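You operate a simulated robot arm through the tools that you are given. There is no shell and no other tool. Be economical: measure what you need, move in short steps, check, and stop when the job is done.

Carry out the task below with a simulated robot arm. There is one attempt and no reset: what you move stays moved.

JOB
Put the can that says "shade" from the top of the white bench on the top of the side table and the can that says "MIX" on the upper deck of the blue trolley. Take the orange can from the top of the white bench and put it in the inside of the steel tray on the store bench. Push the drawer of the store bench shut. Put the orange elbow on the top of the long steel bench. Put the cup from the front of the pump stand's top in the inside of the basin. Take the blue can from the bench top before the white container and leave it in the hs tray. Put the green nut on the top of the low steel bench. The order is free. Set down upright: can, orange can, cup, blue can.

It is judged by the outcome, as a careful person would: the job done as asked, and still so three seconds after it is handed in. It fails if anything else is knocked over, pushed out of place, dropped, spilled or broken.

ROBOT AND FRAMES
A 5-joint arm with a two-finger parallel gripper on a trunk, on a base that drives. Base frame: it is fixed to the floor where the robot stands at the start and does not move with it; the origin is under the middle of the robot, x ahead of it, y to its left, z up; the surface under the hand at the start is at about z = 0.9. Lengths are in m, angles in degrees, forces in N, time in s.
It reaches about 1.134 m from its shoulder. Its first joint turns from -149.0 to 149.0 degrees. Places, roughly: blue can [-2.75, -11, 1]; cup [-2.5, -9, 0.75]; drawer of the store bench [0.7, -4, 0.8]; green nut (5x6x4 cm) [-2.6, -11.2, 0.9]; grey can, teal can, white can [1, 0.25, 1]; inside of the basin (17x19 cm) [-2.78, -11.58, 0.76]; inside of the steel tray on the store bench (26x20 [0.82, -4.06, 0.9]; orange can (7x7x10 cm) [0.8, -1.2, 0.9]; orange elbow (10x10x6 cm) [-2.6, -7.4, 0.9]; top of the long steel bench [-2.5, -4.1, 0.9]; top of the low steel bench [-2.6, -7, 0.8]; top of the side table [-2.4, 0.8, 0.7]; tray [-2.5, -7.5, 0.9]; upper deck of the blue trolley [0.8, -4.5, 0.8]. Payload 1.57 kg.
The tool frame sits at the grasp point between the pads (the TCP): z along the fingers, y along the line on which they close. The tips reach 0.03 m beyond it. Largest opening 0.11 m; finger width 0.024, thickness 0.012; the body of the gripper, 0.048 by 0.112 m, starts 0.078 m behind the TCP.
Orientation is told as [roll, pitch, yaw] about the base's x, y, z axes, in that order, counted from this pose: with the fingers straight down and closing along the base's y, the tool's x points along the base's -x, its y along +y and its z along -z.

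CONTROLS
- The arm moves only by the tool drive_tool. Its argument "motion" is a list of rows, each an object of numbers (a shift or turn left out is 0, a gripper value left out holds the last): "dx", "dy", "dz": the shift along the tool's x, y, z in units of 25 mm (1.0 is 25 mm); "wx", "wy", "wz": the turn, a rotation vector about the tool's x, y, z in units of 8 degrees (1.0 is 8 degrees); "fingers": the opening in per cent of the stroke, from 0 (shut) to 100 (fully open). In form: [{"dx": .., "dy": .., "dz": .., "wx": .., "wy": .., "wz": .., "fingers": ..}, ...]. A call has 1 to 10 rows; each row shifts and turns the commanded pose from where the row before left it, along the tool's axes as they then stand. A call with a number of a shift or a turn outside -1 to 1 is refused whole. Each row takes 0.2 s and may step no farther than 0.05 m and 8.6 degrees from the row before; otherwise, or with a gripper value out of range, the whole call is refused. A pose out of reach is approached as far as the arm can. The call stops where the force on the tool passes 40 N (or 10 N more than at its start, if that is more) or the arm is blocked; 0.2 s more then pass. The fingers move at their own pace (about 0.072 m/s each) and stop on an object; they squeeze with about 36 N. The grip force told is the motor's: it shows also when the fingers shut on nothing. Time passes only in rows, and 0.2 s behind the last, so rows that do not move let the fingers close. The reply holds the time, the measured pose of the TCP, the force on the tool along the base axes, the opening and the grip force, in the units named above and with some noise, with the torque about the TCP (base axes, N m) and any sound that the robot's microphone picked up.
- Cameras (640 x 400 px; columns grow to the right, rows downward): "scene" is now at [0.0308, 0.1698, 1.8876]; the picture's right is [-0.22, -0.98, 0.00], its down [-0.75, 0.17, -0.64] and it looks along [0.63, -0.14, -0.76] (base axes); focal length 260 px, centre (320, 200). "wrist" rides on the gripper at [0.07, 0.016, -0.141] in the tool frame; the picture's right is [-0.23, 0.97, 0.00], its down [-0.85, -0.20, -0.48] and it looks along [-0.47, -0.11, 0.88] (tool axes); focal length 222 px, centre (320, 200). There is no depth. A picture from a camera that has moved, and an enlarged one, comes with that camera's place and axes in the base frame and with its lens.
- capture(camera): a new picture of that camera. The clock stands still meanwhile.
- lift_body(by): slides the trunk up (or, below 0, down) by that many m; the arm and the scene camera ride with it, the base frame stays. It gives what a move gives, with no picture.
- base_move(legs): drives the robot by 1 to 6 legs, each [ahead, turn to the left] in m and degrees, along the robot's own axes; the way and the turn of a leg run together, so that a leg with both is an arc; at most 1.5 m and 180 degrees a leg. The arm and the cameras ride along, it lands a little off, and it stops where it bumps. It gives what a move gives.
- pan_tilt(pan, tilt): turns the head with the scene camera to pan (to the left, within 155 degrees either way) and tilt (down, from -29 to 69), counted from straight ahead of the robot. It gives what a move gives.
- close_up(camera, box): a new picture of the part [left, top, right, bottom] of that camera's present view, enlarged. The clock stands still meanwhile.
- job_done(): hands the job in; it is judged then, once.

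Work in short steps. Places have to be worked out from the pictures, the camera data and where the tool is seen: move nearer, look again, correct. Check each grasp and each placing, and mend what went wrong. You have 217 turns and 218 pictures in all, those below and enlarged ones among them. Open the gripper and draw the arm clear of the work before you hand the job in, unless the task says otherwise; then end with one line.

The tools are called after "Emit:" as a command line: name --argument value ..., lists and objects as JSON in quotes. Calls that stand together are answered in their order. drive_tool: Moves the arm, as the interface text tells. Its arguments: {"type":"object","properties":{"motion":{"type":"array"}},"required":["motion"]} The other tools are called the same way: lift_body (by) slides the trunk up or down; base_move (legs) drives the base; pan_tilt (pan, tilt) turns the head that bears the scene camera; capture (camera) takes a picture; close_up (camera, box) takes an enlarged picture of a part of a camera's view; job_done () hands the job in.

At the start:

```text
t: 0.0
eef_pos: [0.7613, 0.3139, 1.1759]
tcp_rot: [0.0, 0.0, -1.2]
contact_force: [-0.5, -0.4, -0.2]
ft_torque: [0.0, 0.01, -0.02]
opening: 0.11
grip_force: 0.0
trunk travel left (down, up): [-0.909, 0.061]
robot x, y, heading: [0.0019, 0.0157, 0.3]
head pan, tilt: [-12.8, 49.9]
```

scene: 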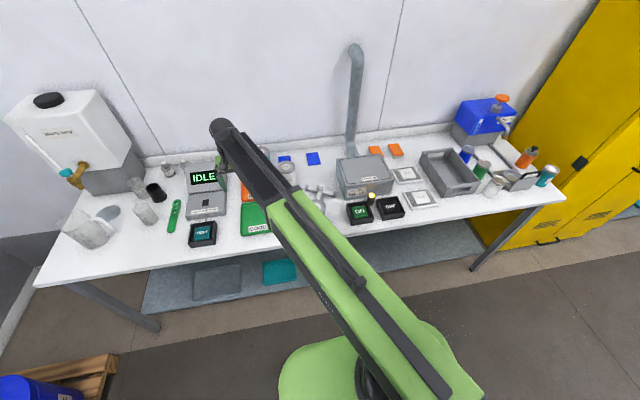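
wrist: 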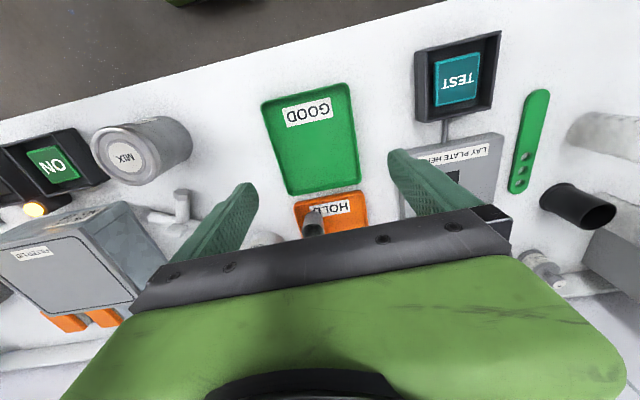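

I see the white bench with several cans; one has "MIX" on its lid. I look closer at the bench's parts.

Emit:
close_up --camera "scene" --box '[400, 80, 600, 220]'

Emit:
close_up --camera "scene" --box '[40, 100, 260, 260]'

Emit:
close_up --camera "scene" --box '[240, 110, 440, 250]'

```text
2.86 times, centred on (500, 150) of scene
camera zoom: at [0.0308, 0.1698, 1.8876], right [-0.22, -0.98, 0.0], down [-0.75, 0.17, -0.64], along [0.63, -0.14, -0.76], focal length 743 px, centre (-194, 343)
```

zoom: 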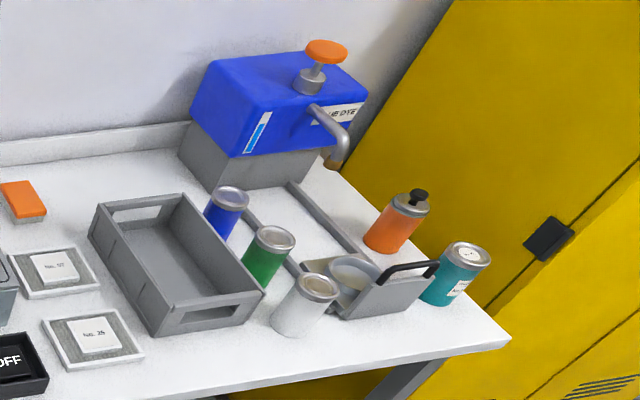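

```text
2.50 times, centred on (150, 180) of scene
camera zoom: at [0.0308, 0.1698, 1.8876], right [-0.22, -0.98, 0.0], down [-0.75, 0.17, -0.64], along [0.63, -0.14, -0.76], focal length 650 px, centre (745, 250)
```

zoom: 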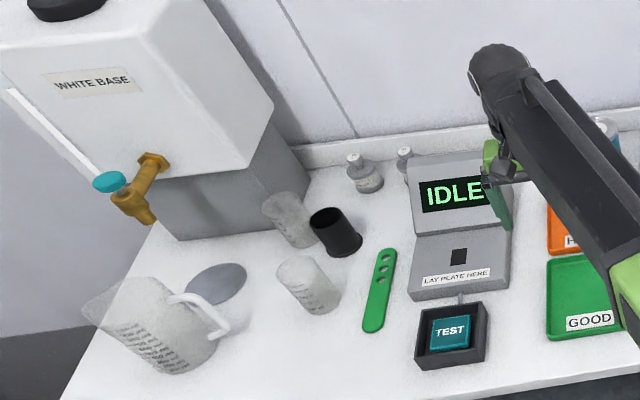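

```text
2.86 times, centred on (340, 180) of scene
camera zoom: at [0.0308, 0.1698, 1.8876], right [-0.22, -0.98, 0.0], down [-0.75, 0.17, -0.64], along [0.63, -0.14, -0.76], focal length 743 px, centre (263, 257)
```

zoom: 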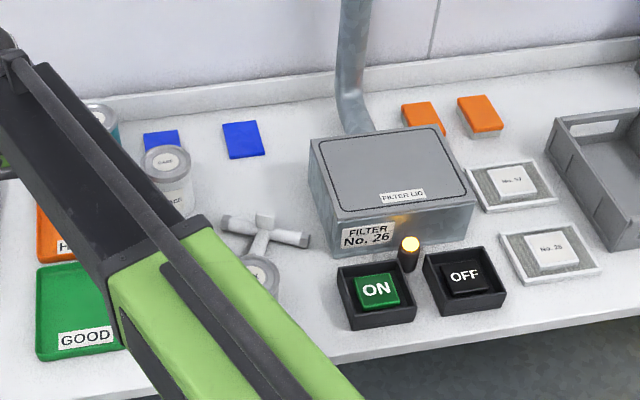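

Near the arm are a grey MIX can, a white can and one behind. I draw the tool back and up so the wrist camera sees them.

Emit:
drive_tool --motion '[{"dx": 1, "dz": -1}, {"dx": 1, "dz": -1}, {"dx": 1, "dz": -1}, {"dx": 1, "dz": -1}, {"dx": 1}, {"dx": 1}, {"dx": 1}, {"dx": 1}]'

Emit:
capture --camera "wrist"

Emit:
capture --camera "scene"

```text
t: 1.8
eef_pos: [0.5588, 0.3187, 1.1766]
tcp_rot: [0.0, -0.1, -1.2]
contact_force: [0.3, -0.1, -0.6]
ft_torque: [-0.01, -0.02, 0.0]
opening: 0.11
grip_force: 0.1
out of reach, approached as far as the arm can: row 1, 2, 3, 4
trunk travel left (down, up): [-0.909, 0.061]
robot x, y, heading: [-0.0031, 0.0195, 0.1]
head pan, tilt: [-12.8, 49.9]
```

```text
212 pictures are left
camera wrist: at [0.491, 0.3349, 1.318], right [0.25, 0.97, 0.0], down [0.85, -0.22, 0.48], along [0.46, -0.12, -0.88], focal length 222 px, centre (320, 200)
```

wrist: 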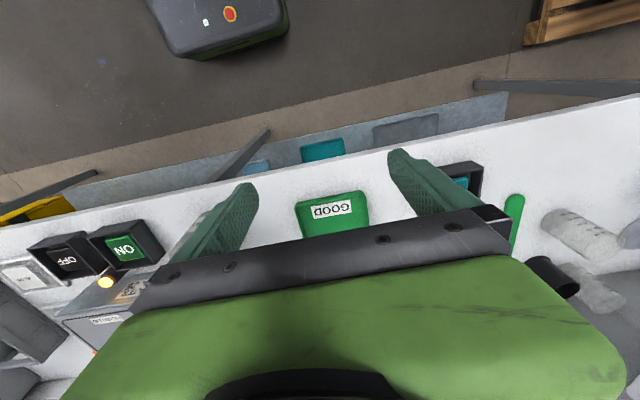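

```text
211 pictures are left
camera scene: at [0.0302, 0.1697, 1.8876], right [-0.22, -0.98, 0.0], down [-0.75, 0.17, -0.64], along [0.63, -0.14, -0.76], focal length 260 px, centre (320, 200)
```

scene: 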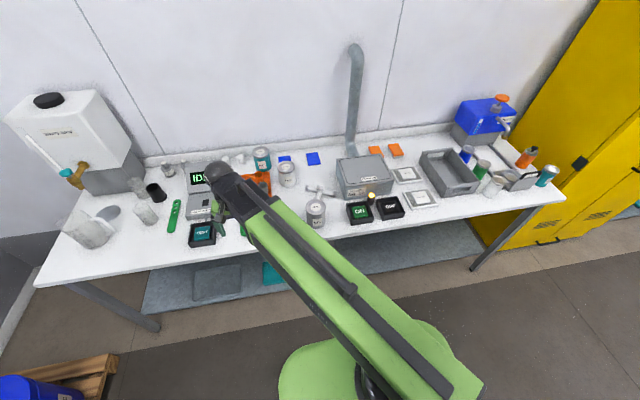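

Cans are now free to see; enlarge.

Emit:
close_up --camera "scene" --box '[230, 130, 350, 230]'

Emit:
close_up --camera "scene" --box '[450, 130, 570, 210]'

```text
4.00 times, centred on (290, 180) of scene
camera zoom: at [0.0302, 0.1697, 1.8876], right [-0.22, -0.98, 0.0], down [-0.75, 0.17, -0.64], along [0.63, -0.14, -0.76], focal length 1040 px, centre (440, 280)
```

zoom: 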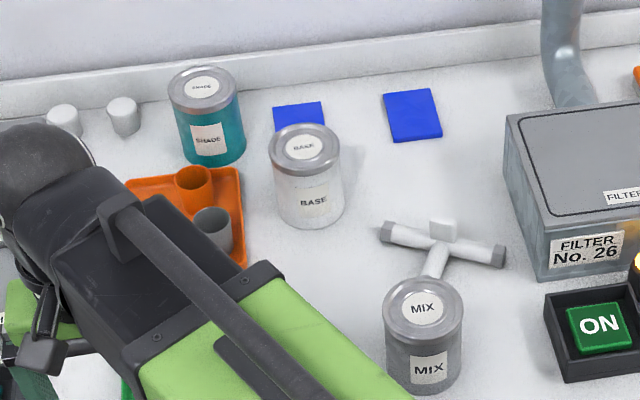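

```text
5.00 times, centred on (510, 170) of scene
camera zoom: at [0.0302, 0.1697, 1.8876], right [-0.22, -0.98, 0.0], down [-0.75, 0.17, -0.64], along [0.63, -0.14, -0.76], focal length 1300 px, centre (-630, 350)
```

zoom: 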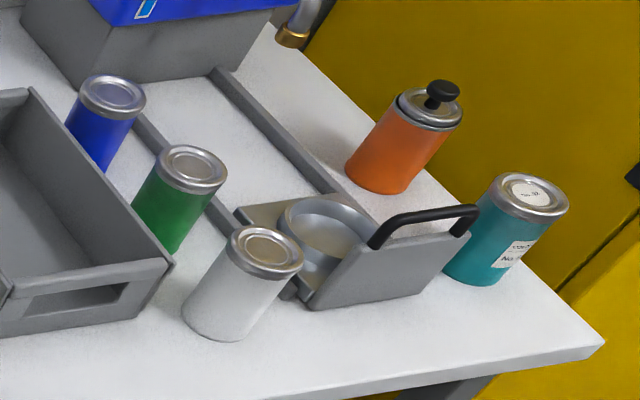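

SHADE is the teal can at about (1.13, 0.24), MIX at about (0.715, 0.03), both ~9 cm wide with lids near z≈1.015. First I go over SHADE at travel height.

Emit:
drive_tool --motion '[{"dx": -1, "dy": -0.3}, {"dx": -1, "dy": -0.3}, {"dx": -1, "dy": -0.3}, {"dx": -1, "dy": -0.3}, {"dx": -1, "dy": -0.3}, {"dx": -1, "dy": -0.3}, {"dx": -1, "dy": -0.3}, {"dx": -1, "dy": -0.3}, {"dx": -1, "dy": -0.3}, {"dx": -1, "dy": -0.3}]'

Emit:
drive_tool --motion '[{"dx": -1}, {"dx": -1}, {"dx": -1}, {"dx": -1}, {"dx": -1}, {"dx": -1}]'

Emit:
capture --camera "wrist"

Emit:
capture --camera "scene"

```text
t: 4.0
eef_pos: [0.8103, 0.2361, 1.1743]
tcp_rot: [0.0, 0.0, -1.2]
contact_force: [0.1, -0.1, 0.4]
ft_torque: [-0.02, 0.02, 0.02]
opening: 0.1101
grip_force: 0.0
trunk travel left (down, up): [-0.909, 0.061]
robot x, y, heading: [0.0013, 0.0175, 0.0]
head pan, tilt: [-12.8, 49.9]
```

```text
t: 5.4
eef_pos: [0.922, 0.2264, 1.1769]
tcp_rot: [0.0, -0.1, -1.3]
contact_force: [-0.1, -0.6, 0.2]
ft_torque: [0.0, -0.03, 0.01]
opening: 0.1098
grip_force: 0.1
out of reach, approached as far as the arm can: row 5, 6
trunk travel left (down, up): [-0.909, 0.061]
robot x, y, heading: [0.0006, 0.0168, 0.5]
head pan, tilt: [-12.8, 49.9]
```

```text
208 pictures are left
camera wrist: at [0.8536, 0.2433, 1.3177], right [0.25, 0.97, 0.0], down [0.85, -0.22, 0.48], along [0.46, -0.12, -0.88], focal length 222 px, centre (320, 200)
```

wrist: 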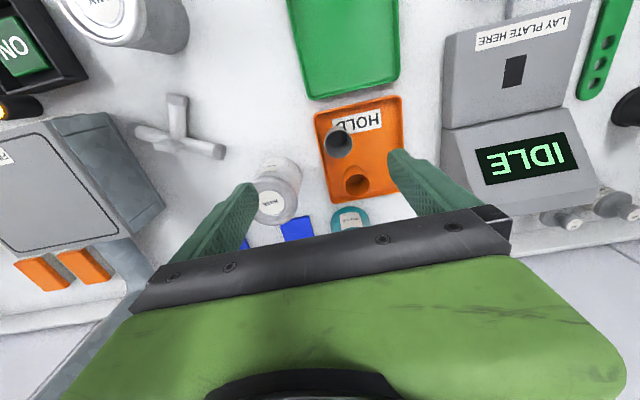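

```text
207 pictures are left
camera scene: at [0.031, 0.17, 1.8875], right [-0.22, -0.98, 0.0], down [-0.75, 0.17, -0.64], along [0.63, -0.14, -0.76], focal length 260 px, centre (320, 200)
```

scene: 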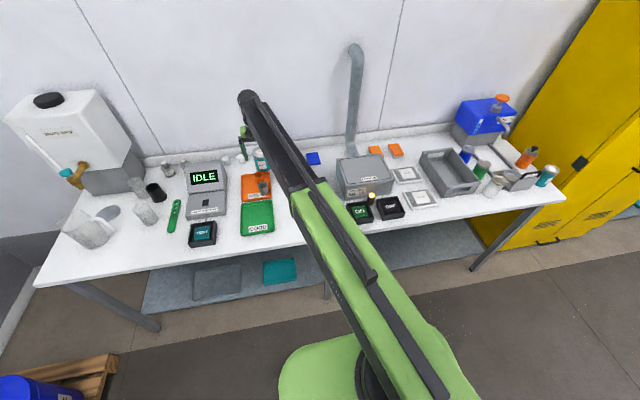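

The arm is stretched at x≈0.92; the base has about 0.3 m free before the bench edge, so I drive 0.2 m ahead.

Emit:
base_move --legs '[[0.2, 0]]'

Emit:
capture --camera "wrist"

Emit:
capture --camera "scene"

```text
t: 7.0
eef_pos: [1.1247, 0.2284, 1.1743]
tcp_rot: [0.0, 0.0, -1.1]
contact_force: [0.7, 0.7, -1.2]
ft_torque: [0.02, 0.04, -0.02]
opening: 0.11
grip_force: 0.1
trunk travel left (down, up): [-0.909, 0.061]
robot x, y, heading: [0.2001, 0.0199, 0.2]
head pan, tilt: [-12.8, 49.9]
```

```text
206 pictures are left
camera wrist: at [1.056, 0.2459, 1.3165], right [0.25, 0.97, 0.0], down [0.85, -0.22, 0.48], along [0.46, -0.12, -0.88], focal length 222 px, centre (320, 200)
```

wrist: 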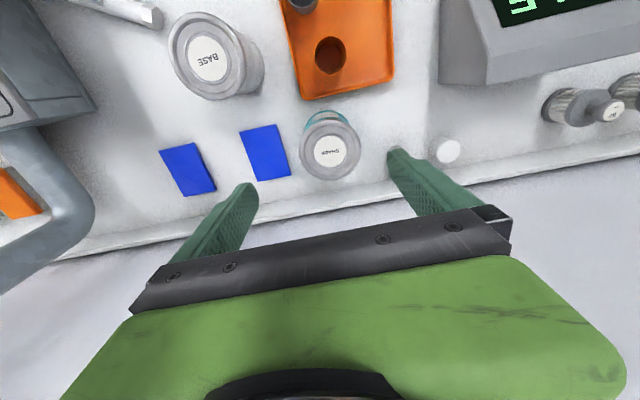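

```text
205 pictures are left
camera scene: at [0.2346, 0.1701, 1.8875], right [-0.22, -0.98, 0.0], down [-0.75, 0.17, -0.64], along [0.63, -0.14, -0.77], focal length 260 px, centre (320, 200)
```

scene: 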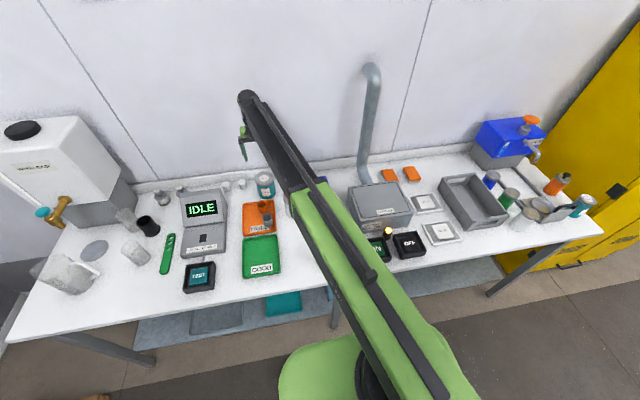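

SHADE's lid is at about (1.138, 0.239). I shift by about 1 cm and lower halfway, then check.

Emit:
drive_tool --motion '[{"dx": -0.5, "dy": 0.4}, {"dz": 1}, {"dz": 1}, {"dz": 1}, {"dz": 1}, {}]'

Emit:
capture --camera "wrist"

```text
t: 8.4
eef_pos: [1.1213, 0.2325, 1.1754]
tcp_rot: [0.0, 0.0, -1.0]
contact_force: [-0.2, -0.4, -0.2]
ft_torque: [0.02, 0.01, 0.0]
opening: 0.1102
grip_force: 0.1
out of reach, approached as far as the arm can: row 1, 2, 3, 4, 5
trunk travel left (down, up): [-0.909, 0.061]
robot x, y, heading: [0.2002, 0.0168, 0.3]
head pan, tilt: [-12.8, 49.9]
```

```text
204 pictures are left
camera wrist: at [1.0534, 0.2491, 1.3177], right [0.25, 0.97, 0.0], down [0.85, -0.22, 0.48], along [0.47, -0.12, -0.88], focal length 222 px, centre (320, 200)
```

wrist: 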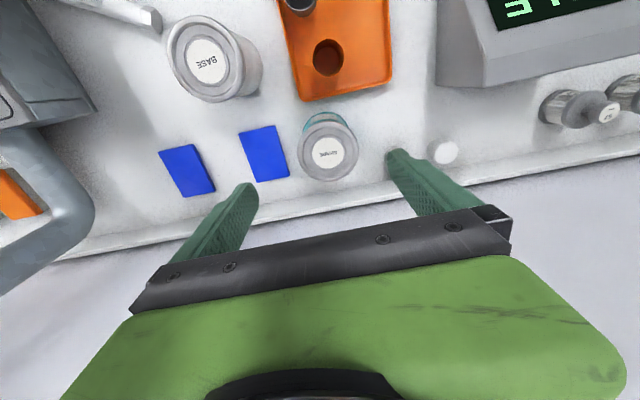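

The arm is at its stretch limit. I drive 0.08 m more ahead to gain slack, pulling the tool back 6 cm first.

Emit:
drive_tool --motion '[{"dx": 1}, {"dx": 1}, {"dx": 0.6}, {}]'

Emit:
base_move --legs '[[0.08, 0]]'

Emit:
drive_tool --motion '[{}]'

```text
t: 9.4
eef_pos: [1.0576, 0.2321, 1.1767]
tcp_rot: [0.0, -0.1, -1.1]
contact_force: [-0.2, 0.0, -0.5]
ft_torque: [-0.01, 0.01, 0.02]
opening: 0.1098
grip_force: 0.0
trunk travel left (down, up): [-0.909, 0.061]
robot x, y, heading: [0.1971, 0.0172, -0.0]
head pan, tilt: [-12.8, 49.9]
```

```text
t: 10.5
eef_pos: [1.1389, 0.2335, 1.1742]
tcp_rot: [0.1, -0.1, -1.1]
contact_force: [0.6, 0.1, 0.2]
ft_torque: [0.02, 0.08, 0.01]
opening: 0.1101
grip_force: 0.1
trunk travel left (down, up): [-0.909, 0.061]
robot x, y, heading: [0.2841, 0.0167, 0.1]
head pan, tilt: [-12.8, 49.9]
```

```text
t: 10.9
eef_pos: [1.1379, 0.2324, 1.175]
tcp_rot: [0.0, -0.1, -1.1]
contact_force: [0.3, -0.2, 0.0]
ft_torque: [0.02, 0.01, 0.04]
opening: 0.1099
grip_force: 0.0
trunk travel left (down, up): [-0.909, 0.061]
robot x, y, heading: [0.2805, 0.0149, 0.2]
head pan, tilt: [-12.8, 49.9]
```

Now at (1.138, 0.232). I nudge y by +7 mm and lower to z≈1.05 to check alignment.

Emit:
drive_tool --motion '[{"dy": 0.3, "dz": 1}, {"dz": 1}, {"dz": 1}, {"dz": 1}, {"dz": 1}, {}]'

Emit:
capture --camera "wrist"

```text
t: 12.3
eef_pos: [1.1378, 0.2396, 1.1752]
tcp_rot: [-0.1, -0.1, -1.0]
contact_force: [0.2, 0.0, -0.5]
ft_torque: [-0.04, 0.02, -0.04]
opening: 0.1103
grip_force: 0.1
out of reach, approached as far as the arm can: row 1, 2, 3, 4, 5
trunk travel left (down, up): [-0.909, 0.061]
robot x, y, heading: [0.2824, 0.0201, 0.2]
head pan, tilt: [-12.8, 49.9]
```

```text
203 pictures are left
camera wrist: at [1.0689, 0.2562, 1.3177], right [0.25, 0.97, 0.0], down [0.85, -0.22, 0.48], along [0.47, -0.12, -0.88], focal length 222 px, centre (320, 200)
```

wrist: 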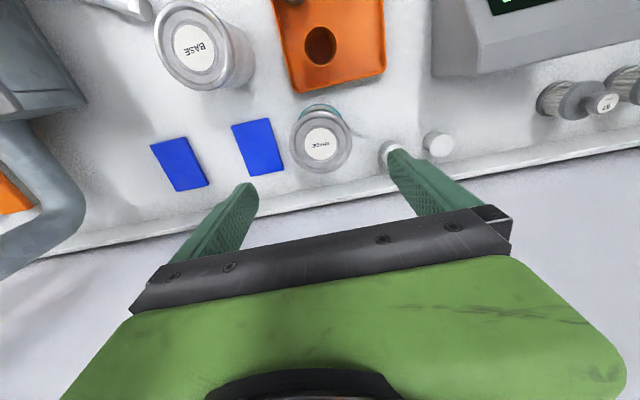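

The arm keeps its height; height comes from the trunk. I lower the trunk 0.12 m and check the alignment.

Emit:
drive_tool --motion '[{"dx": -0.15, "dz": -1}, {}]'

Emit:
lift_body --by -0.12

Emit:
capture --camera "wrist"

Emit:
capture --camera "scene"

```text
t: 12.9
eef_pos: [1.1407, 0.2413, 1.1749]
tcp_rot: [0.0, -0.1, -1.1]
contact_force: [-0.6, 0.4, 0.4]
ft_torque: [0.01, -0.01, 0.0]
opening: 0.11
grip_force: 0.1
out of reach, approached as far as the arm can: row 1
trunk travel left (down, up): [-0.909, 0.061]
robot x, y, heading: [0.2842, 0.019, 0.3]
head pan, tilt: [-12.8, 49.9]
```

```text
t: 14.4
eef_pos: [1.1427, 0.241, 1.0562]
tcp_rot: [-0.1, -0.2, -1.1]
contact_force: [-0.4, 0.4, -0.7]
ft_torque: [-0.01, 0.01, 0.02]
opening: 0.11
grip_force: 0.1
trunk travel left (down, up): [-0.789, 0.181]
robot x, y, heading: [0.282, 0.0179, 0.1]
head pan, tilt: [-12.8, 49.9]
```

```text
202 pictures are left
camera wrist: at [1.073, 0.2575, 1.1978], right [0.25, 0.97, 0.0], down [0.85, -0.22, 0.48], along [0.47, -0.12, -0.88], focal length 222 px, centre (320, 200)
```

wrist: 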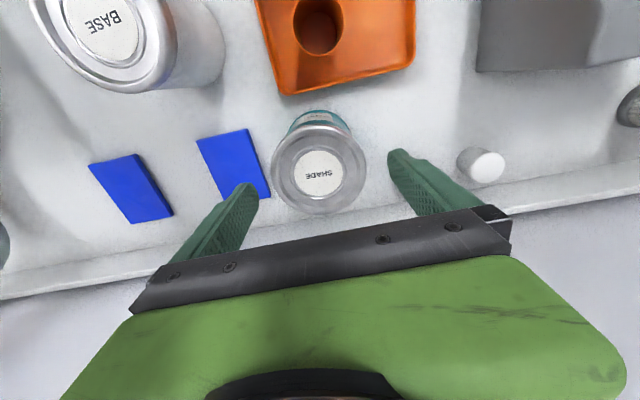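

```text
201 pictures are left
camera scene: at [0.3133, 0.1702, 1.7676], right [-0.22, -0.98, 0.0], down [-0.75, 0.17, -0.64], along [0.63, -0.14, -0.76], focal length 260 px, centre (320, 200)
```

scene: 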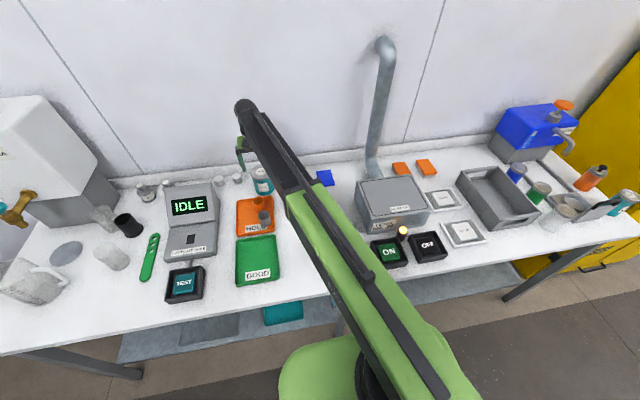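

Centred well over SHADE. I lower 8 cm further and close.

Emit:
lift_body --by -0.08

Emit:
drive_tool --motion '[{"fingers": 0}, {"fingers": 0}, {}, {}, {}]'

Emit:
lift_body --by 0.03

Emit:
capture --camera "wrist"

```text
t: 15.5
eef_pos: [1.1417, 0.2406, 0.9751]
tcp_rot: [0.0, -0.1, -1.0]
contact_force: [0.3, 0.6, -0.6]
ft_torque: [-0.02, 0.0, -0.03]
opening: 0.1099
grip_force: 0.0
trunk travel left (down, up): [-0.709, 0.261]
robot x, y, heading: [0.2828, 0.0155, 0.2]
head pan, tilt: [-12.8, 49.9]
```

```text
t: 16.7
eef_pos: [1.1412, 0.2419, 0.9764]
tcp_rot: [0.1, -0.1, -1.2]
contact_force: [0.7, -1.5, 1.4]
ft_torque: [-0.27, 0.11, 0.12]
opening: 0.0868
grip_force: 36.2
trunk travel left (down, up): [-0.709, 0.261]
robot x, y, heading: [0.2837, 0.0178, 0.2]
head pan, tilt: [-12.8, 49.9]
```

```text
t: 17.5
eef_pos: [1.1416, 0.2418, 1.0051]
tcp_rot: [0.0, -0.1, -1.1]
contact_force: [-0.5, 0.4, -4.9]
ft_torque: [-0.01, 0.01, -0.01]
opening: 0.087
grip_force: 36.5
trunk travel left (down, up): [-0.739, 0.231]
robot x, y, heading: [0.2805, 0.0187, 0.3]
head pan, tilt: [-12.8, 49.9]
```

```text
200 pictures are left
camera wrist: at [1.0735, 0.2577, 1.1473], right [0.25, 0.97, 0.0], down [0.85, -0.22, 0.48], along [0.47, -0.12, -0.88], focal length 222 px, centre (320, 200)
```

wrist: 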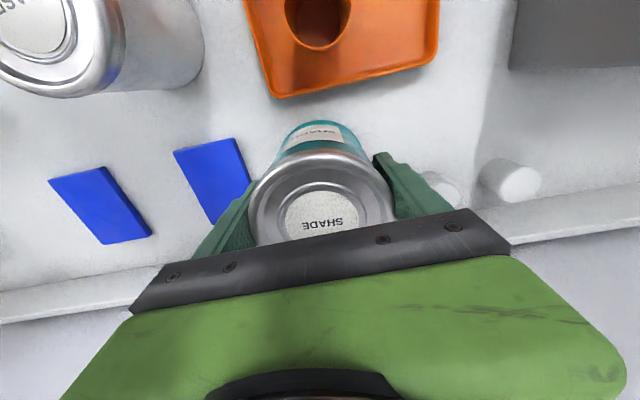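

SHADE is held (4.9 N weight). I raise it, back out 1.1 m in parts and look around toward the rear.

Emit:
lift_body --by 0.2

Emit:
base_move --legs '[[-0.9, 0]]'

Emit:
pan_tilt --pan 150 --tilt 20

Emit:
capture --camera "scene"

Emit:
pan_tilt --pan -150 --tilt 20

Emit:
capture --camera "scene"

Emit:
pan_tilt --pan -80 --tilt 20

Emit:
capture --camera "scene"

Emit:
pan_tilt --pan 80 --tilt 20

Emit:
capture --camera "scene"

```text
t: 19.6
eef_pos: [1.1425, 0.2408, 1.2041]
tcp_rot: [0.0, -0.1, -1.1]
contact_force: [-1.1, 0.1, -5.2]
ft_torque: [-0.01, 0.05, -0.02]
opening: 0.0868
grip_force: 36.1
trunk travel left (down, up): [-0.939, 0.031]
robot x, y, heading: [0.2812, 0.0215, 0.3]
head pan, tilt: [-12.8, 49.9]
```

```text
t: 24.4
eef_pos: [0.2464, 0.2456, 1.2062]
tcp_rot: [0.0, -0.1, -0.1]
contact_force: [0.1, 0.0, -5.0]
ft_torque: [-0.02, 0.01, 0.03]
opening: 0.0867
grip_force: 36.2
trunk travel left (down, up): [-0.939, 0.031]
robot x, y, heading: [-0.6079, 0.0094, 1.0]
head pan, tilt: [-12.8, 49.9]
```

```text
t: 26.8
eef_pos: [0.2468, 0.2455, 1.2056]
tcp_rot: [-0.1, -0.1, -0.2]
contact_force: [1.3, 0.2, -5.1]
ft_torque: [-0.02, 0.04, -0.01]
opening: 0.0868
grip_force: 36.2
trunk travel left (down, up): [-0.939, 0.031]
robot x, y, heading: [-0.6119, 0.0095, 1.3]
head pan, tilt: [150.0, 20.0]
```

```text
199 pictures are left
camera scene: at [-0.737, 0.2229, 1.963], right [0.48, 0.87, 0.0], down [0.3, -0.17, -0.94], along [-0.82, 0.46, -0.34], focal length 260 px, centre (320, 200)
```

scene: 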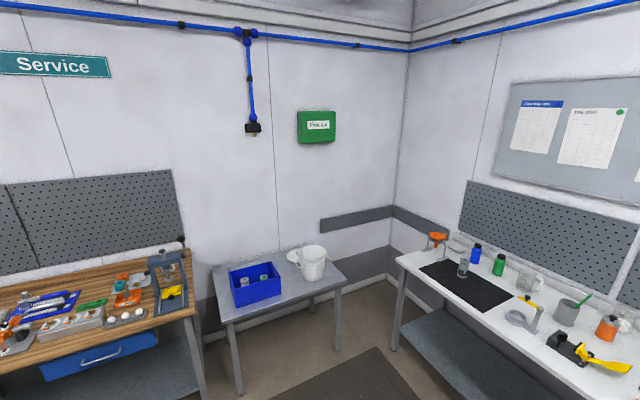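

```text
t: 30.9
eef_pos: [0.2467, 0.2454, 1.2044]
tcp_rot: [0.0, 0.0, -0.3]
contact_force: [0.9, -1.0, -5.7]
ft_torque: [0.0, 0.05, 0.0]
opening: 0.0864
grip_force: 35.8
trunk travel left (down, up): [-0.939, 0.031]
robot x, y, heading: [-0.6087, 0.0057, 1.0]
head pan, tilt: [-150.0, 20.0]
```

```text
198 pictures are left
camera scene: at [-0.7353, 0.1297, 1.963], right [-0.52, 0.86, 0.0], down [0.29, 0.18, -0.94], along [-0.81, -0.49, -0.34], focal length 260 px, centre (320, 200)
```

scene: 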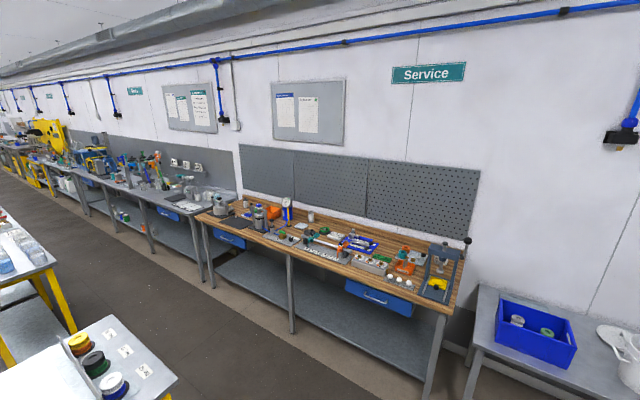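

```text
t: 32.3
eef_pos: [0.2469, 0.2456, 1.2044]
tcp_rot: [0.0, -0.1, -0.2]
contact_force: [0.3, -0.3, -4.7]
ft_torque: [0.0, 0.02, -0.03]
opening: 0.0868
grip_force: 36.0
trunk travel left (down, up): [-0.939, 0.031]
robot x, y, heading: [-0.6103, 0.0096, 1.2]
head pan, tilt: [-80.0, 20.0]
```

```text
197 pictures are left
camera scene: at [-0.6378, 0.0864, 1.9629], right [-0.98, -0.19, 0.0], down [-0.07, 0.34, -0.94], along [0.18, -0.92, -0.34], focal length 260 px, centre (320, 200)
```

scene: 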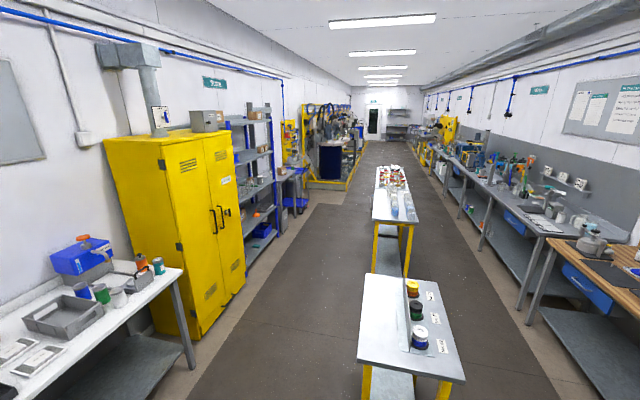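

```text
t: 34.8
eef_pos: [0.2454, 0.2454, 1.2042]
tcp_rot: [0.1, -0.1, -0.1]
contact_force: [-0.8, 0.7, -5.7]
ft_torque: [0.02, -0.01, -0.02]
opening: 0.087
grip_force: 35.6
trunk travel left (down, up): [-0.939, 0.031]
robot x, y, heading: [-0.6073, 0.0063, 1.1]
head pan, tilt: [80.0, 20.0]
```

```text
196 pictures are left
camera scene: at [-0.641, 0.2698, 1.9629], right [0.99, -0.16, 0.0], down [-0.05, -0.34, -0.94], along [0.15, 0.93, -0.34], focal length 260 px, centre (320, 200)
```

scene: 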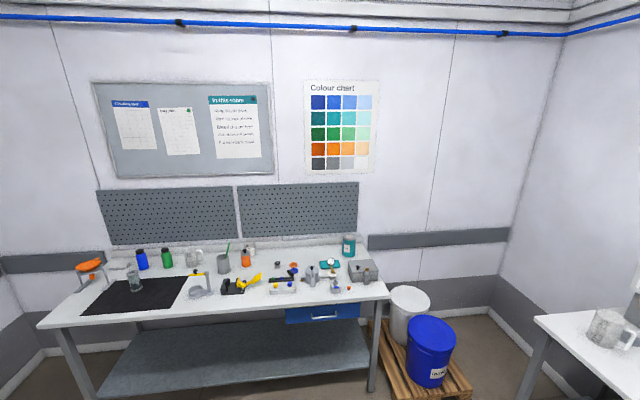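

The side table (blue crate, white jug) has its front edge at x≈-2.1, y 0.34..1.2. I turn and drive over to face it at about (-1.05, 0.75).

Emit:
base_move --legs '[[0, 120], [0.8, 0], [0, 59]]'

Emit:
pan_tilt --pan 0 --tilt 40

Emit:
capture --camera "scene"

```text
t: 46.7
eef_pos: [-1.8945, 0.4783, 1.2033]
tcp_rot: [0.0, 0.0, 178.3]
contact_force: [-0.1, -0.7, -6.3]
ft_torque: [0.05, -0.09, 0.03]
opening: 0.0869
grip_force: 36.0
trunk travel left (down, up): [-0.939, 0.031]
robot x, y, heading: [-1.0324, 0.6857, 179.3]
head pan, tilt: [80.0, 20.0]
```

```text
t: 48.2
eef_pos: [-1.8909, 0.4786, 1.2052]
tcp_rot: [0.0, -0.1, 178.3]
contact_force: [0.5, 0.3, -5.4]
ft_torque: [0.01, -0.04, 0.0]
opening: 0.0869
grip_force: 36.2
trunk travel left (down, up): [-0.939, 0.031]
robot x, y, heading: [-1.0331, 0.6842, 178.8]
head pan, tilt: [0.0, 40.0]
```

```text
195 pictures are left
camera scene: at [-1.0735, 0.5143, 1.9315], right [0.01, 1.0, 0.0], down [0.64, -0.01, -0.77], along [-0.77, 0.01, -0.64], focal length 260 px, centre (320, 200)
```

scene: 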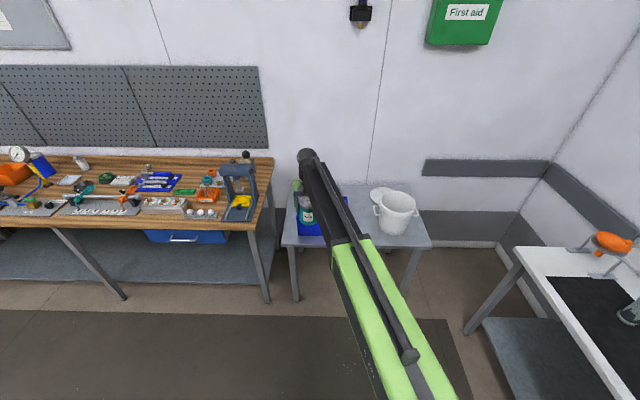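

Jug stands at about (-2.26, 1.02), the crate left. I drive 0.33 m ahead and swing the tool to y≈0.82 to see the gap with the wrist camera.

Emit:
base_move --legs '[[0.33, 0]]'

Emit:
drive_tool --motion '[{"dy": -1}, {"dy": -1}, {"dy": -1}, {"dy": -1}, {"dy": -1}, {"dy": -1}, {"dy": -1}, {"dy": -1}, {"dy": -1}, {"dy": -1}]'

Emit:
drive_tool --motion '[{"dy": -1}, {"dy": -1}, {"dy": -1}, {"dy": -0.6}, {}]'

Emit:
capture --camera "wrist"

Emit:
capture --camera "scene"

```text
t: 50.4
eef_pos: [-2.2243, 0.4839, 1.2046]
tcp_rot: [0.0, 0.0, 178.3]
contact_force: [-1.4, -0.1, -6.1]
ft_torque: [0.02, -0.09, -0.03]
opening: 0.0867
grip_force: 35.7
trunk travel left (down, up): [-0.939, 0.031]
robot x, y, heading: [-1.3583, 0.6891, 179.1]
head pan, tilt: [0.0, 40.0]
```

```text
t: 52.6
eef_pos: [-2.2154, 0.7359, 1.2047]
tcp_rot: [0.0, -0.1, 178.3]
contact_force: [0.4, 0.6, -5.4]
ft_torque: [0.0, -0.05, -0.01]
opening: 0.0867
grip_force: 35.7
trunk travel left (down, up): [-0.939, 0.031]
robot x, y, heading: [-1.362, 0.6874, 179.2]
head pan, tilt: [0.0, 40.0]
```

```text
t: 53.8
eef_pos: [-2.2123, 0.8233, 1.2057]
tcp_rot: [0.0, -0.1, 178.3]
contact_force: [0.0, 0.0, -5.8]
ft_torque: [0.01, -0.05, 0.0]
opening: 0.0867
grip_force: 36.1
trunk travel left (down, up): [-0.939, 0.031]
robot x, y, heading: [-1.3658, 0.6879, 179.2]
head pan, tilt: [0.0, 40.0]
```

```text
194 pictures are left
camera wrist: at [-2.1424, 0.8047, 1.3473], right [-0.26, -0.97, 0.0], down [-0.85, 0.22, 0.48], along [-0.46, 0.12, -0.88], focal length 222 px, centre (320, 200)
```

wrist: 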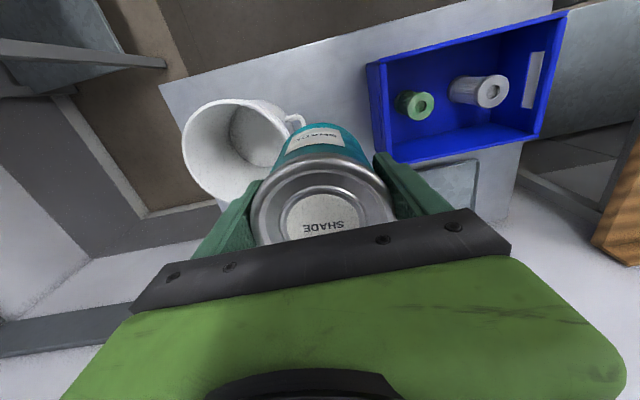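

```text
193 pictures are left
camera scene: at [-1.4042, 0.5198, 1.9315], right [0.01, 1.0, 0.0], down [0.64, -0.01, -0.77], along [-0.77, 0.01, -0.64], focal length 260 px, centre (320, 200)
```

scene: 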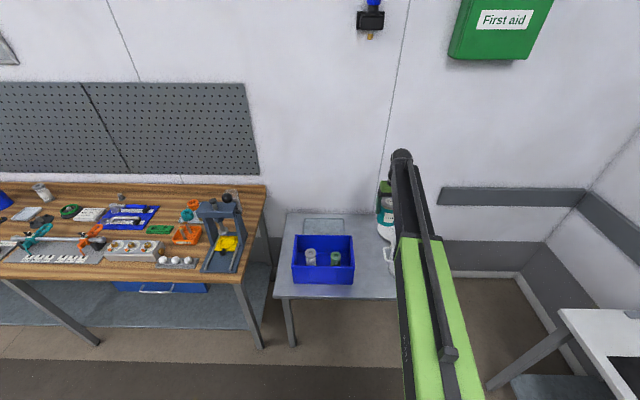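

The gap between crate (y<0.70) and jug (y>0.92 behind its handle) is widest around (-2.37, 0.80). I drive 0.15 ahead, trim y and lower part-way.

Emit:
base_move --legs '[[0.15, 0]]'

Emit:
drive_tool --motion '[{"dy": 0.9}, {}]'

Emit:
lift_body --by -0.25

Emit:
capture --camera "wrist"

Emit:
capture --camera "scene"

```text
t: 55.2
eef_pos: [-2.364, 0.8261, 1.2034]
tcp_rot: [0.0, 0.0, 178.3]
contact_force: [-0.9, 0.1, -5.9]
ft_torque: [0.03, -0.05, 0.0]
opening: 0.0871
grip_force: 35.9
trunk travel left (down, up): [-0.939, 0.031]
robot x, y, heading: [-1.5075, 0.6932, 178.9]
head pan, tilt: [0.0, 40.0]
```

```text
t: 55.8
eef_pos: [-2.362, 0.8039, 1.2056]
tcp_rot: [0.0, 0.0, 178.3]
contact_force: [0.5, -0.3, -6.0]
ft_torque: [-0.02, -0.04, 0.0]
opening: 0.087
grip_force: 36.3
trunk travel left (down, up): [-0.939, 0.031]
robot x, y, heading: [-1.5115, 0.6915, 179.2]
head pan, tilt: [0.0, 40.0]
```

```text
t: 58.4
eef_pos: [-2.3616, 0.8038, 0.9544]
tcp_rot: [0.0, -0.1, 178.3]
contact_force: [-0.6, -0.5, -5.0]
ft_torque: [0.01, -0.03, 0.01]
opening: 0.0871
grip_force: 35.4
trunk travel left (down, up): [-0.689, 0.281]
robot x, y, heading: [-1.5108, 0.6925, 179.2]
head pan, tilt: [0.0, 40.0]
```

```text
192 pictures are left
camera wrist: at [-2.2918, 0.7846, 1.0974], right [-0.26, -0.97, 0.0], down [-0.85, 0.22, 0.48], along [-0.46, 0.12, -0.88], focal length 222 px, centre (320, 200)
```

wrist: 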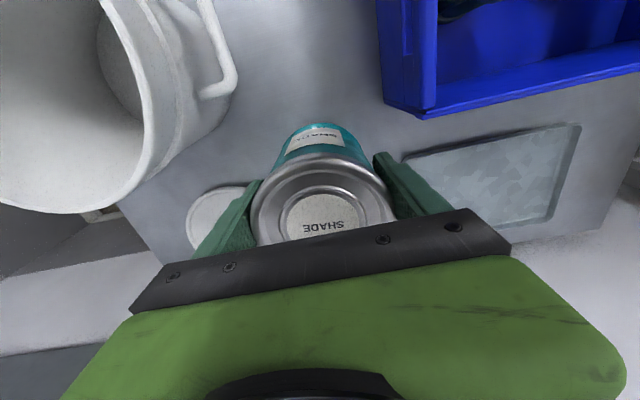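

```text
191 pictures are left
camera scene: at [-1.5529, 0.5218, 1.6816], right [0.01, 1.0, 0.0], down [0.64, -0.01, -0.77], along [-0.77, 0.01, -0.64], focal length 260 px, centre (320, 200)
```

scene: 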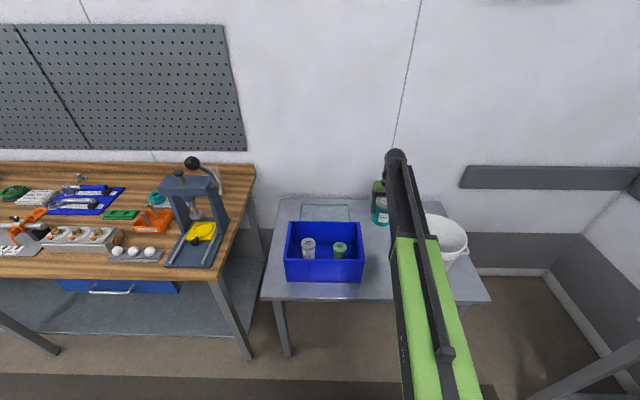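

All clear of crate, jug and lid. I lower 0.15 m and look.

Emit:
lift_body --by -0.15

Emit:
capture --camera "scene"

Emit:
capture --camera "wrist"

```text
t: 60.0
eef_pos: [-2.3613, 0.8033, 0.8112]
tcp_rot: [0.1, -0.6, 178.3]
contact_force: [3.7, 0.3, 37.8]
ft_torque: [-0.87, 0.21, 0.08]
opening: 0.0868
grip_force: 35.6
trunk travel left (down, up): [-0.541, 0.429]
robot x, y, heading: [-1.509, 0.687, 179.4]
head pan, tilt: [0.0, 40.0]
stopped: the force on the tool passed its limit at 74 N (the readings are from after the stop); the commanded pose is now the measured one
```

```text
190 pictures are left
camera scene: at [-1.5475, 0.5213, 1.5351], right [0.01, 1.0, 0.0], down [0.64, -0.01, -0.77], along [-0.77, 0.01, -0.64], focal length 260 px, centre (320, 200)
```

scene: 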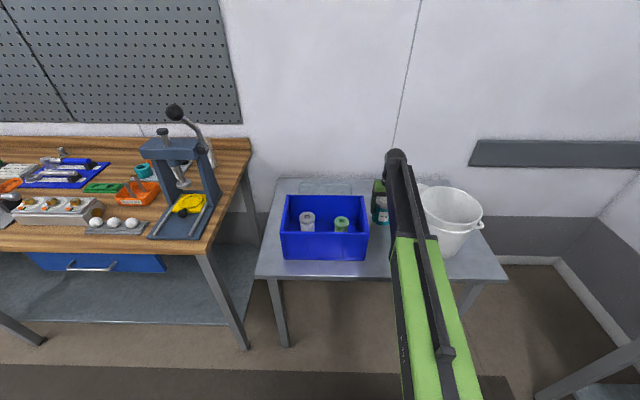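

```text
189 pictures are left
camera wrist: at [-2.2891, 0.7846, 0.9536], right [-0.26, -0.97, 0.0], down [-0.84, 0.23, 0.49], along [-0.47, 0.12, -0.87], focal length 222 px, centre (320, 200)
```

wrist: 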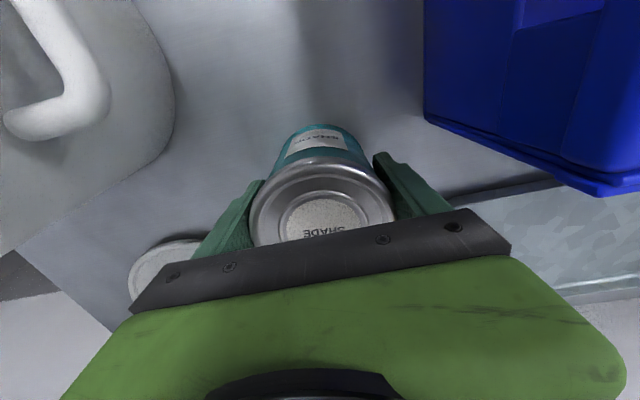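

The can touches the table at TCP z≈0.811. I relieve the press slightly, then open.

Emit:
lift_body --by 0.004

Emit:
drive_tool --motion '[{}]'

```text
t: 60.5
eef_pos: [-2.3628, 0.8051, 0.8126]
tcp_rot: [0.0, -0.4, 178.3]
contact_force: [2.0, 0.1, 1.0]
ft_torque: [-0.13, 0.1, 0.01]
opening: 0.0868
grip_force: 36.3
trunk travel left (down, up): [-0.545, 0.425]
robot x, y, heading: [-1.5118, 0.6887, 179.4]
head pan, tilt: [0.0, 40.0]
```

```text
t: 60.9
eef_pos: [-2.3639, 0.803, 0.812]
tcp_rot: [0.0, -0.4, 178.2]
contact_force: [1.5, 0.1, -3.1]
ft_torque: [-0.05, 0.01, 0.04]
opening: 0.0868
grip_force: 36.4
trunk travel left (down, up): [-0.545, 0.425]
robot x, y, heading: [-1.5134, 0.6919, 179.2]
head pan, tilt: [0.0, 40.0]
```

Just supported. Open fully, rise and look.

Emit:
drive_tool --motion '[{"fingers": 100}, {}, {}, {}]'

Emit:
lift_body --by 0.12

Emit:
capture --camera "wrist"

```text
t: 61.9
eef_pos: [-2.363, 0.8023, 0.813]
tcp_rot: [0.0, -0.2, 178.3]
contact_force: [0.0, 0.0, 0.9]
ft_torque: [0.01, 0.04, -0.01]
opening: 0.1101
grip_force: 0.2
trunk travel left (down, up): [-0.545, 0.425]
robot x, y, heading: [-1.5085, 0.689, 179.1]
head pan, tilt: [0.0, 40.0]
```

```text
t: 63.4
eef_pos: [-2.3627, 0.804, 0.9319]
tcp_rot: [0.0, -0.4, 178.3]
contact_force: [1.1, 0.4, -0.1]
ft_torque: [0.02, 0.02, 0.01]
opening: 0.1101
grip_force: 0.0
trunk travel left (down, up): [-0.665, 0.305]
robot x, y, heading: [-1.5079, 0.6872, 179.1]
head pan, tilt: [0.0, 40.0]
```

```text
188 pictures are left
camera wrist: at [-2.2923, 0.7848, 1.0741], right [-0.26, -0.97, 0.0], down [-0.85, 0.22, 0.48], along [-0.47, 0.12, -0.88], focal length 222 px, centre (320, 200)
```

wrist: 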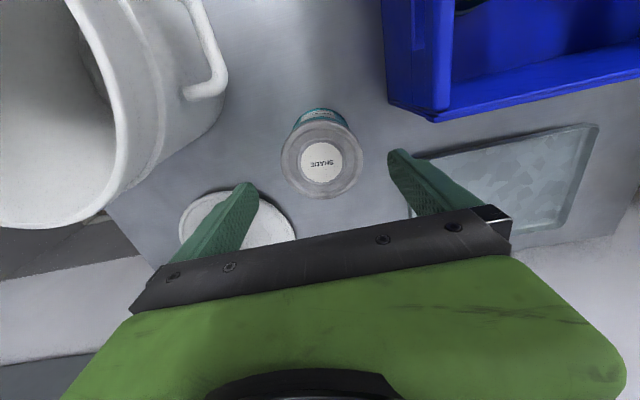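

SHADE stands upright. I raise, back out, and return to the white bench for MIX.

Emit:
lift_body --by 0.27

Emit:
base_move --legs '[[-0.5, 0], [0, 143], [1.1, 0], [0, 38]]'

Emit:
capture --camera "wrist"

Emit:
capture --camera "scene"

```text
t: 66.2
eef_pos: [-2.3635, 0.8036, 1.2009]
tcp_rot: [0.0, -0.3, 178.3]
contact_force: [0.5, -0.2, -0.2]
ft_torque: [0.02, 0.03, 0.0]
opening: 0.11
grip_force: 0.1
trunk travel left (down, up): [-0.935, 0.035]
robot x, y, heading: [-1.5086, 0.6893, 179.0]
head pan, tilt: [0.0, 40.0]
```

```text
t: 82.1
eef_pos: [0.74, 0.0165, 1.2024]
tcp_rot: [0.2, -0.4, 2.8]
contact_force: [0.5, -0.3, 0.5]
ft_torque: [0.12, -0.04, 0.01]
opening: 0.1098
grip_force: 0.1
trunk travel left (down, up): [-0.935, 0.035]
robot x, y, heading: [-0.1184, 0.075, 3.1]
head pan, tilt: [0.0, 40.0]
```

```text
187 pictures are left
camera wrist: at [0.6699, 0.0285, 1.3442], right [0.18, 0.98, 0.0], down [0.86, -0.16, 0.48], along [0.48, -0.08, -0.88], focal length 222 px, centre (320, 200)
```

wrist: 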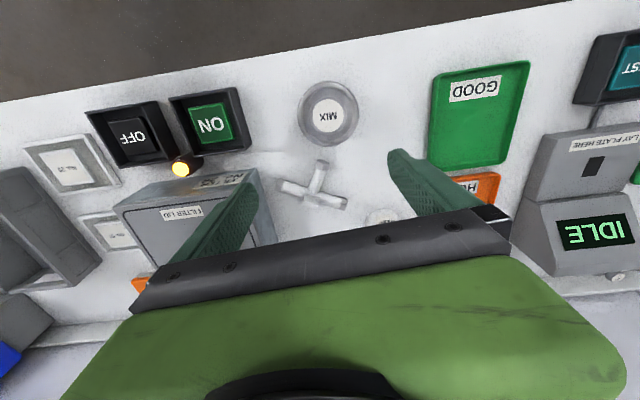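

```text
186 pictures are left
camera scene: at [-0.0886, 0.2415, 1.9288], right [0.06, -1.0, 0.0], down [-0.64, -0.03, -0.77], along [0.77, 0.04, -0.64], focal length 260 px, centre (320, 200)
```

scene: 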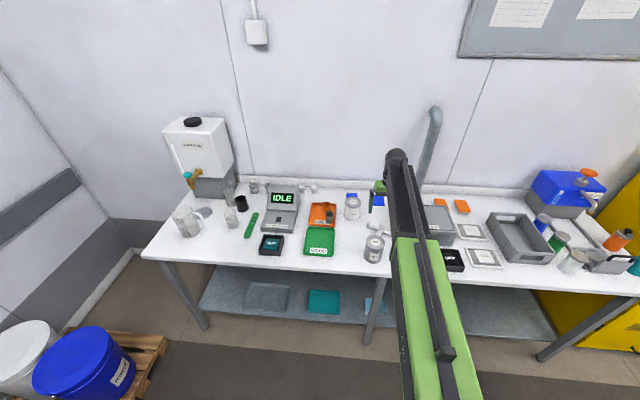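

MIX lid at (0.715, 0.034). I align and lower to grasp height in two stages.

Emit:
drive_tool --motion '[{"dx": 0.97, "dy": 0.73}, {}]'

Emit:
lift_body --by -0.14

Emit:
capture --camera "wrist"

```text
t: 82.7
eef_pos: [0.7158, 0.0375, 1.2016]
tcp_rot: [-0.1, -0.3, 2.6]
contact_force: [0.2, -0.2, 0.4]
ft_torque: [-0.02, 0.01, -0.03]
opening: 0.1099
grip_force: 0.1
trunk travel left (down, up): [-0.935, 0.035]
robot x, y, heading: [-0.1186, 0.0728, 3.1]
head pan, tilt: [0.0, 40.0]
```

```text
t: 84.3
eef_pos: [0.7154, 0.0376, 1.0624]
tcp_rot: [0.0, -0.3, 2.7]
contact_force: [-0.4, -0.7, 0.0]
ft_torque: [0.03, -0.03, -0.01]
opening: 0.1102
grip_force: 0.1
trunk travel left (down, up): [-0.795, 0.175]
robot x, y, heading: [-0.1206, 0.0765, 3.2]
head pan, tilt: [0.0, 40.0]
```

```text
185 pictures are left
camera wrist: at [0.6451, 0.049, 1.2042], right [0.18, 0.98, 0.0], down [0.86, -0.16, 0.48], along [0.48, -0.09, -0.88], focal length 222 px, centre (320, 200)
```

wrist: 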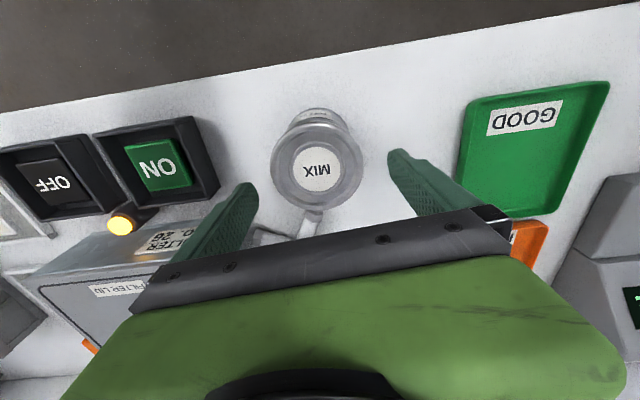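

Centred. Lower to 0.976, close, and lift.

Emit:
drive_tool --motion '[{"dx": -0.1, "dy": -0.2}]'

Emit:
lift_body --by -0.086

Emit:
drive_tool --motion '[{"fingers": 0}, {}, {}, {}, {}]'

Emit:
lift_body --by 0.22

Emit:
capture --camera "wrist"

```text
t: 84.7
eef_pos: [0.7188, 0.0321, 1.0627]
tcp_rot: [0.0, -0.4, 2.7]
contact_force: [-0.2, 0.2, 0.2]
ft_torque: [0.02, 0.0, 0.01]
opening: 0.1098
grip_force: 0.1
trunk travel left (down, up): [-0.795, 0.175]
robot x, y, heading: [-0.1216, 0.0776, 3.3]
head pan, tilt: [0.0, 40.0]
```

```text
t: 86.0
eef_pos: [0.7179, 0.0324, 0.9762]
tcp_rot: [0.0, -0.3, 2.6]
contact_force: [0.3, 0.1, -0.3]
ft_torque: [0.03, 0.03, 0.01]
opening: 0.1101
grip_force: 0.0
trunk travel left (down, up): [-0.709, 0.261]
robot x, y, heading: [-0.1164, 0.0759, 3.1]
head pan, tilt: [0.0, 40.0]
```

```text
t: 87.2
eef_pos: [0.7178, 0.0312, 0.9776]
tcp_rot: [0.0, -0.4, 2.7]
contact_force: [2.2, 1.5, 1.9]
ft_torque: [0.06, 0.12, 0.01]
opening: 0.0867
grip_force: 35.9
trunk travel left (down, up): [-0.709, 0.261]
robot x, y, heading: [-0.1229, 0.0716, 3.3]
head pan, tilt: [0.0, 40.0]
```

```text
t: 89.5
eef_pos: [0.7187, 0.0314, 1.1957]
tcp_rot: [0.0, -0.2, 2.7]
contact_force: [0.5, -0.2, -5.0]
ft_torque: [-0.04, 0.02, 0.02]
opening: 0.0866
grip_force: 35.5
trunk travel left (down, up): [-0.929, 0.041]
robot x, y, heading: [-0.1222, 0.0776, 3.4]
head pan, tilt: [0.0, 40.0]
```

```text
184 pictures are left
camera wrist: at [0.6483, 0.0436, 1.3378], right [0.18, 0.98, 0.0], down [0.86, -0.16, 0.48], along [0.48, -0.09, -0.88], focal length 222 px, centre (320, 200)
```

wrist: 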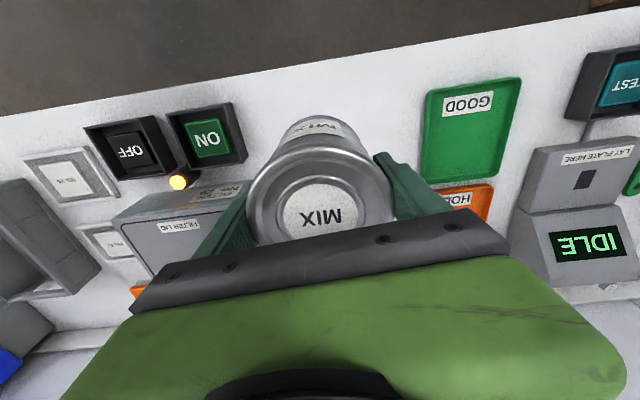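

MIX is held. I turn right down the aisle (x≈-0.1) and drive 2.8 m, then look at the trolley and store bench.

Emit:
base_move --legs '[[-0.05, -93], [1.4, 0], [1.4, 0]]'

Emit:
pan_tilt --pan 20 --tilt 30

Emit:
capture --camera "scene"

```text
t: 107.0
eef_pos: [-0.1605, -3.5325, 1.1973]
tcp_rot: [0.0, -0.3, -90.2]
contact_force: [-1.1, -0.6, -4.7]
ft_torque: [0.01, -0.01, 0.02]
opening: 0.087
grip_force: 36.2
trunk travel left (down, up): [-0.929, 0.041]
robot x, y, heading: [-0.0803, -2.7001, -89.4]
head pan, tilt: [0.0, 40.0]
```

```text
t: 107.8
eef_pos: [-0.1603, -3.532, 1.1961]
tcp_rot: [0.0, -0.2, -90.0]
contact_force: [-0.5, -0.7, -4.4]
ft_torque: [0.01, -0.04, 0.04]
opening: 0.0868
grip_force: 36.3
trunk travel left (down, up): [-0.929, 0.041]
robot x, y, heading: [-0.079, -2.6967, -89.8]
head pan, tilt: [20.0, 30.0]
```

```text
183 pictures are left
camera scene: at [0.124, -2.7368, 1.9376], right [-0.94, -0.35, 0.0], down [-0.17, 0.47, -0.87], along [0.3, -0.81, -0.5], focal length 260 px, centre (320, 200)
```

scene: 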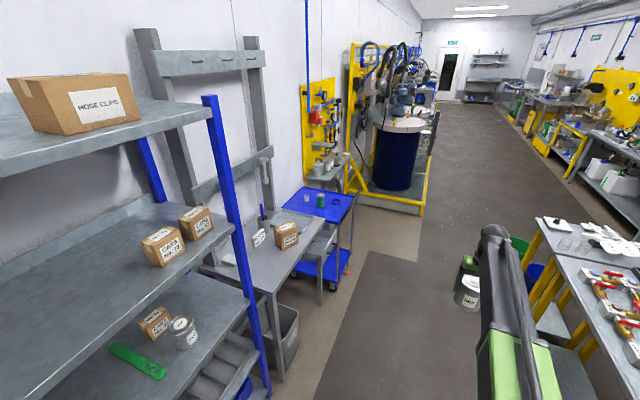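

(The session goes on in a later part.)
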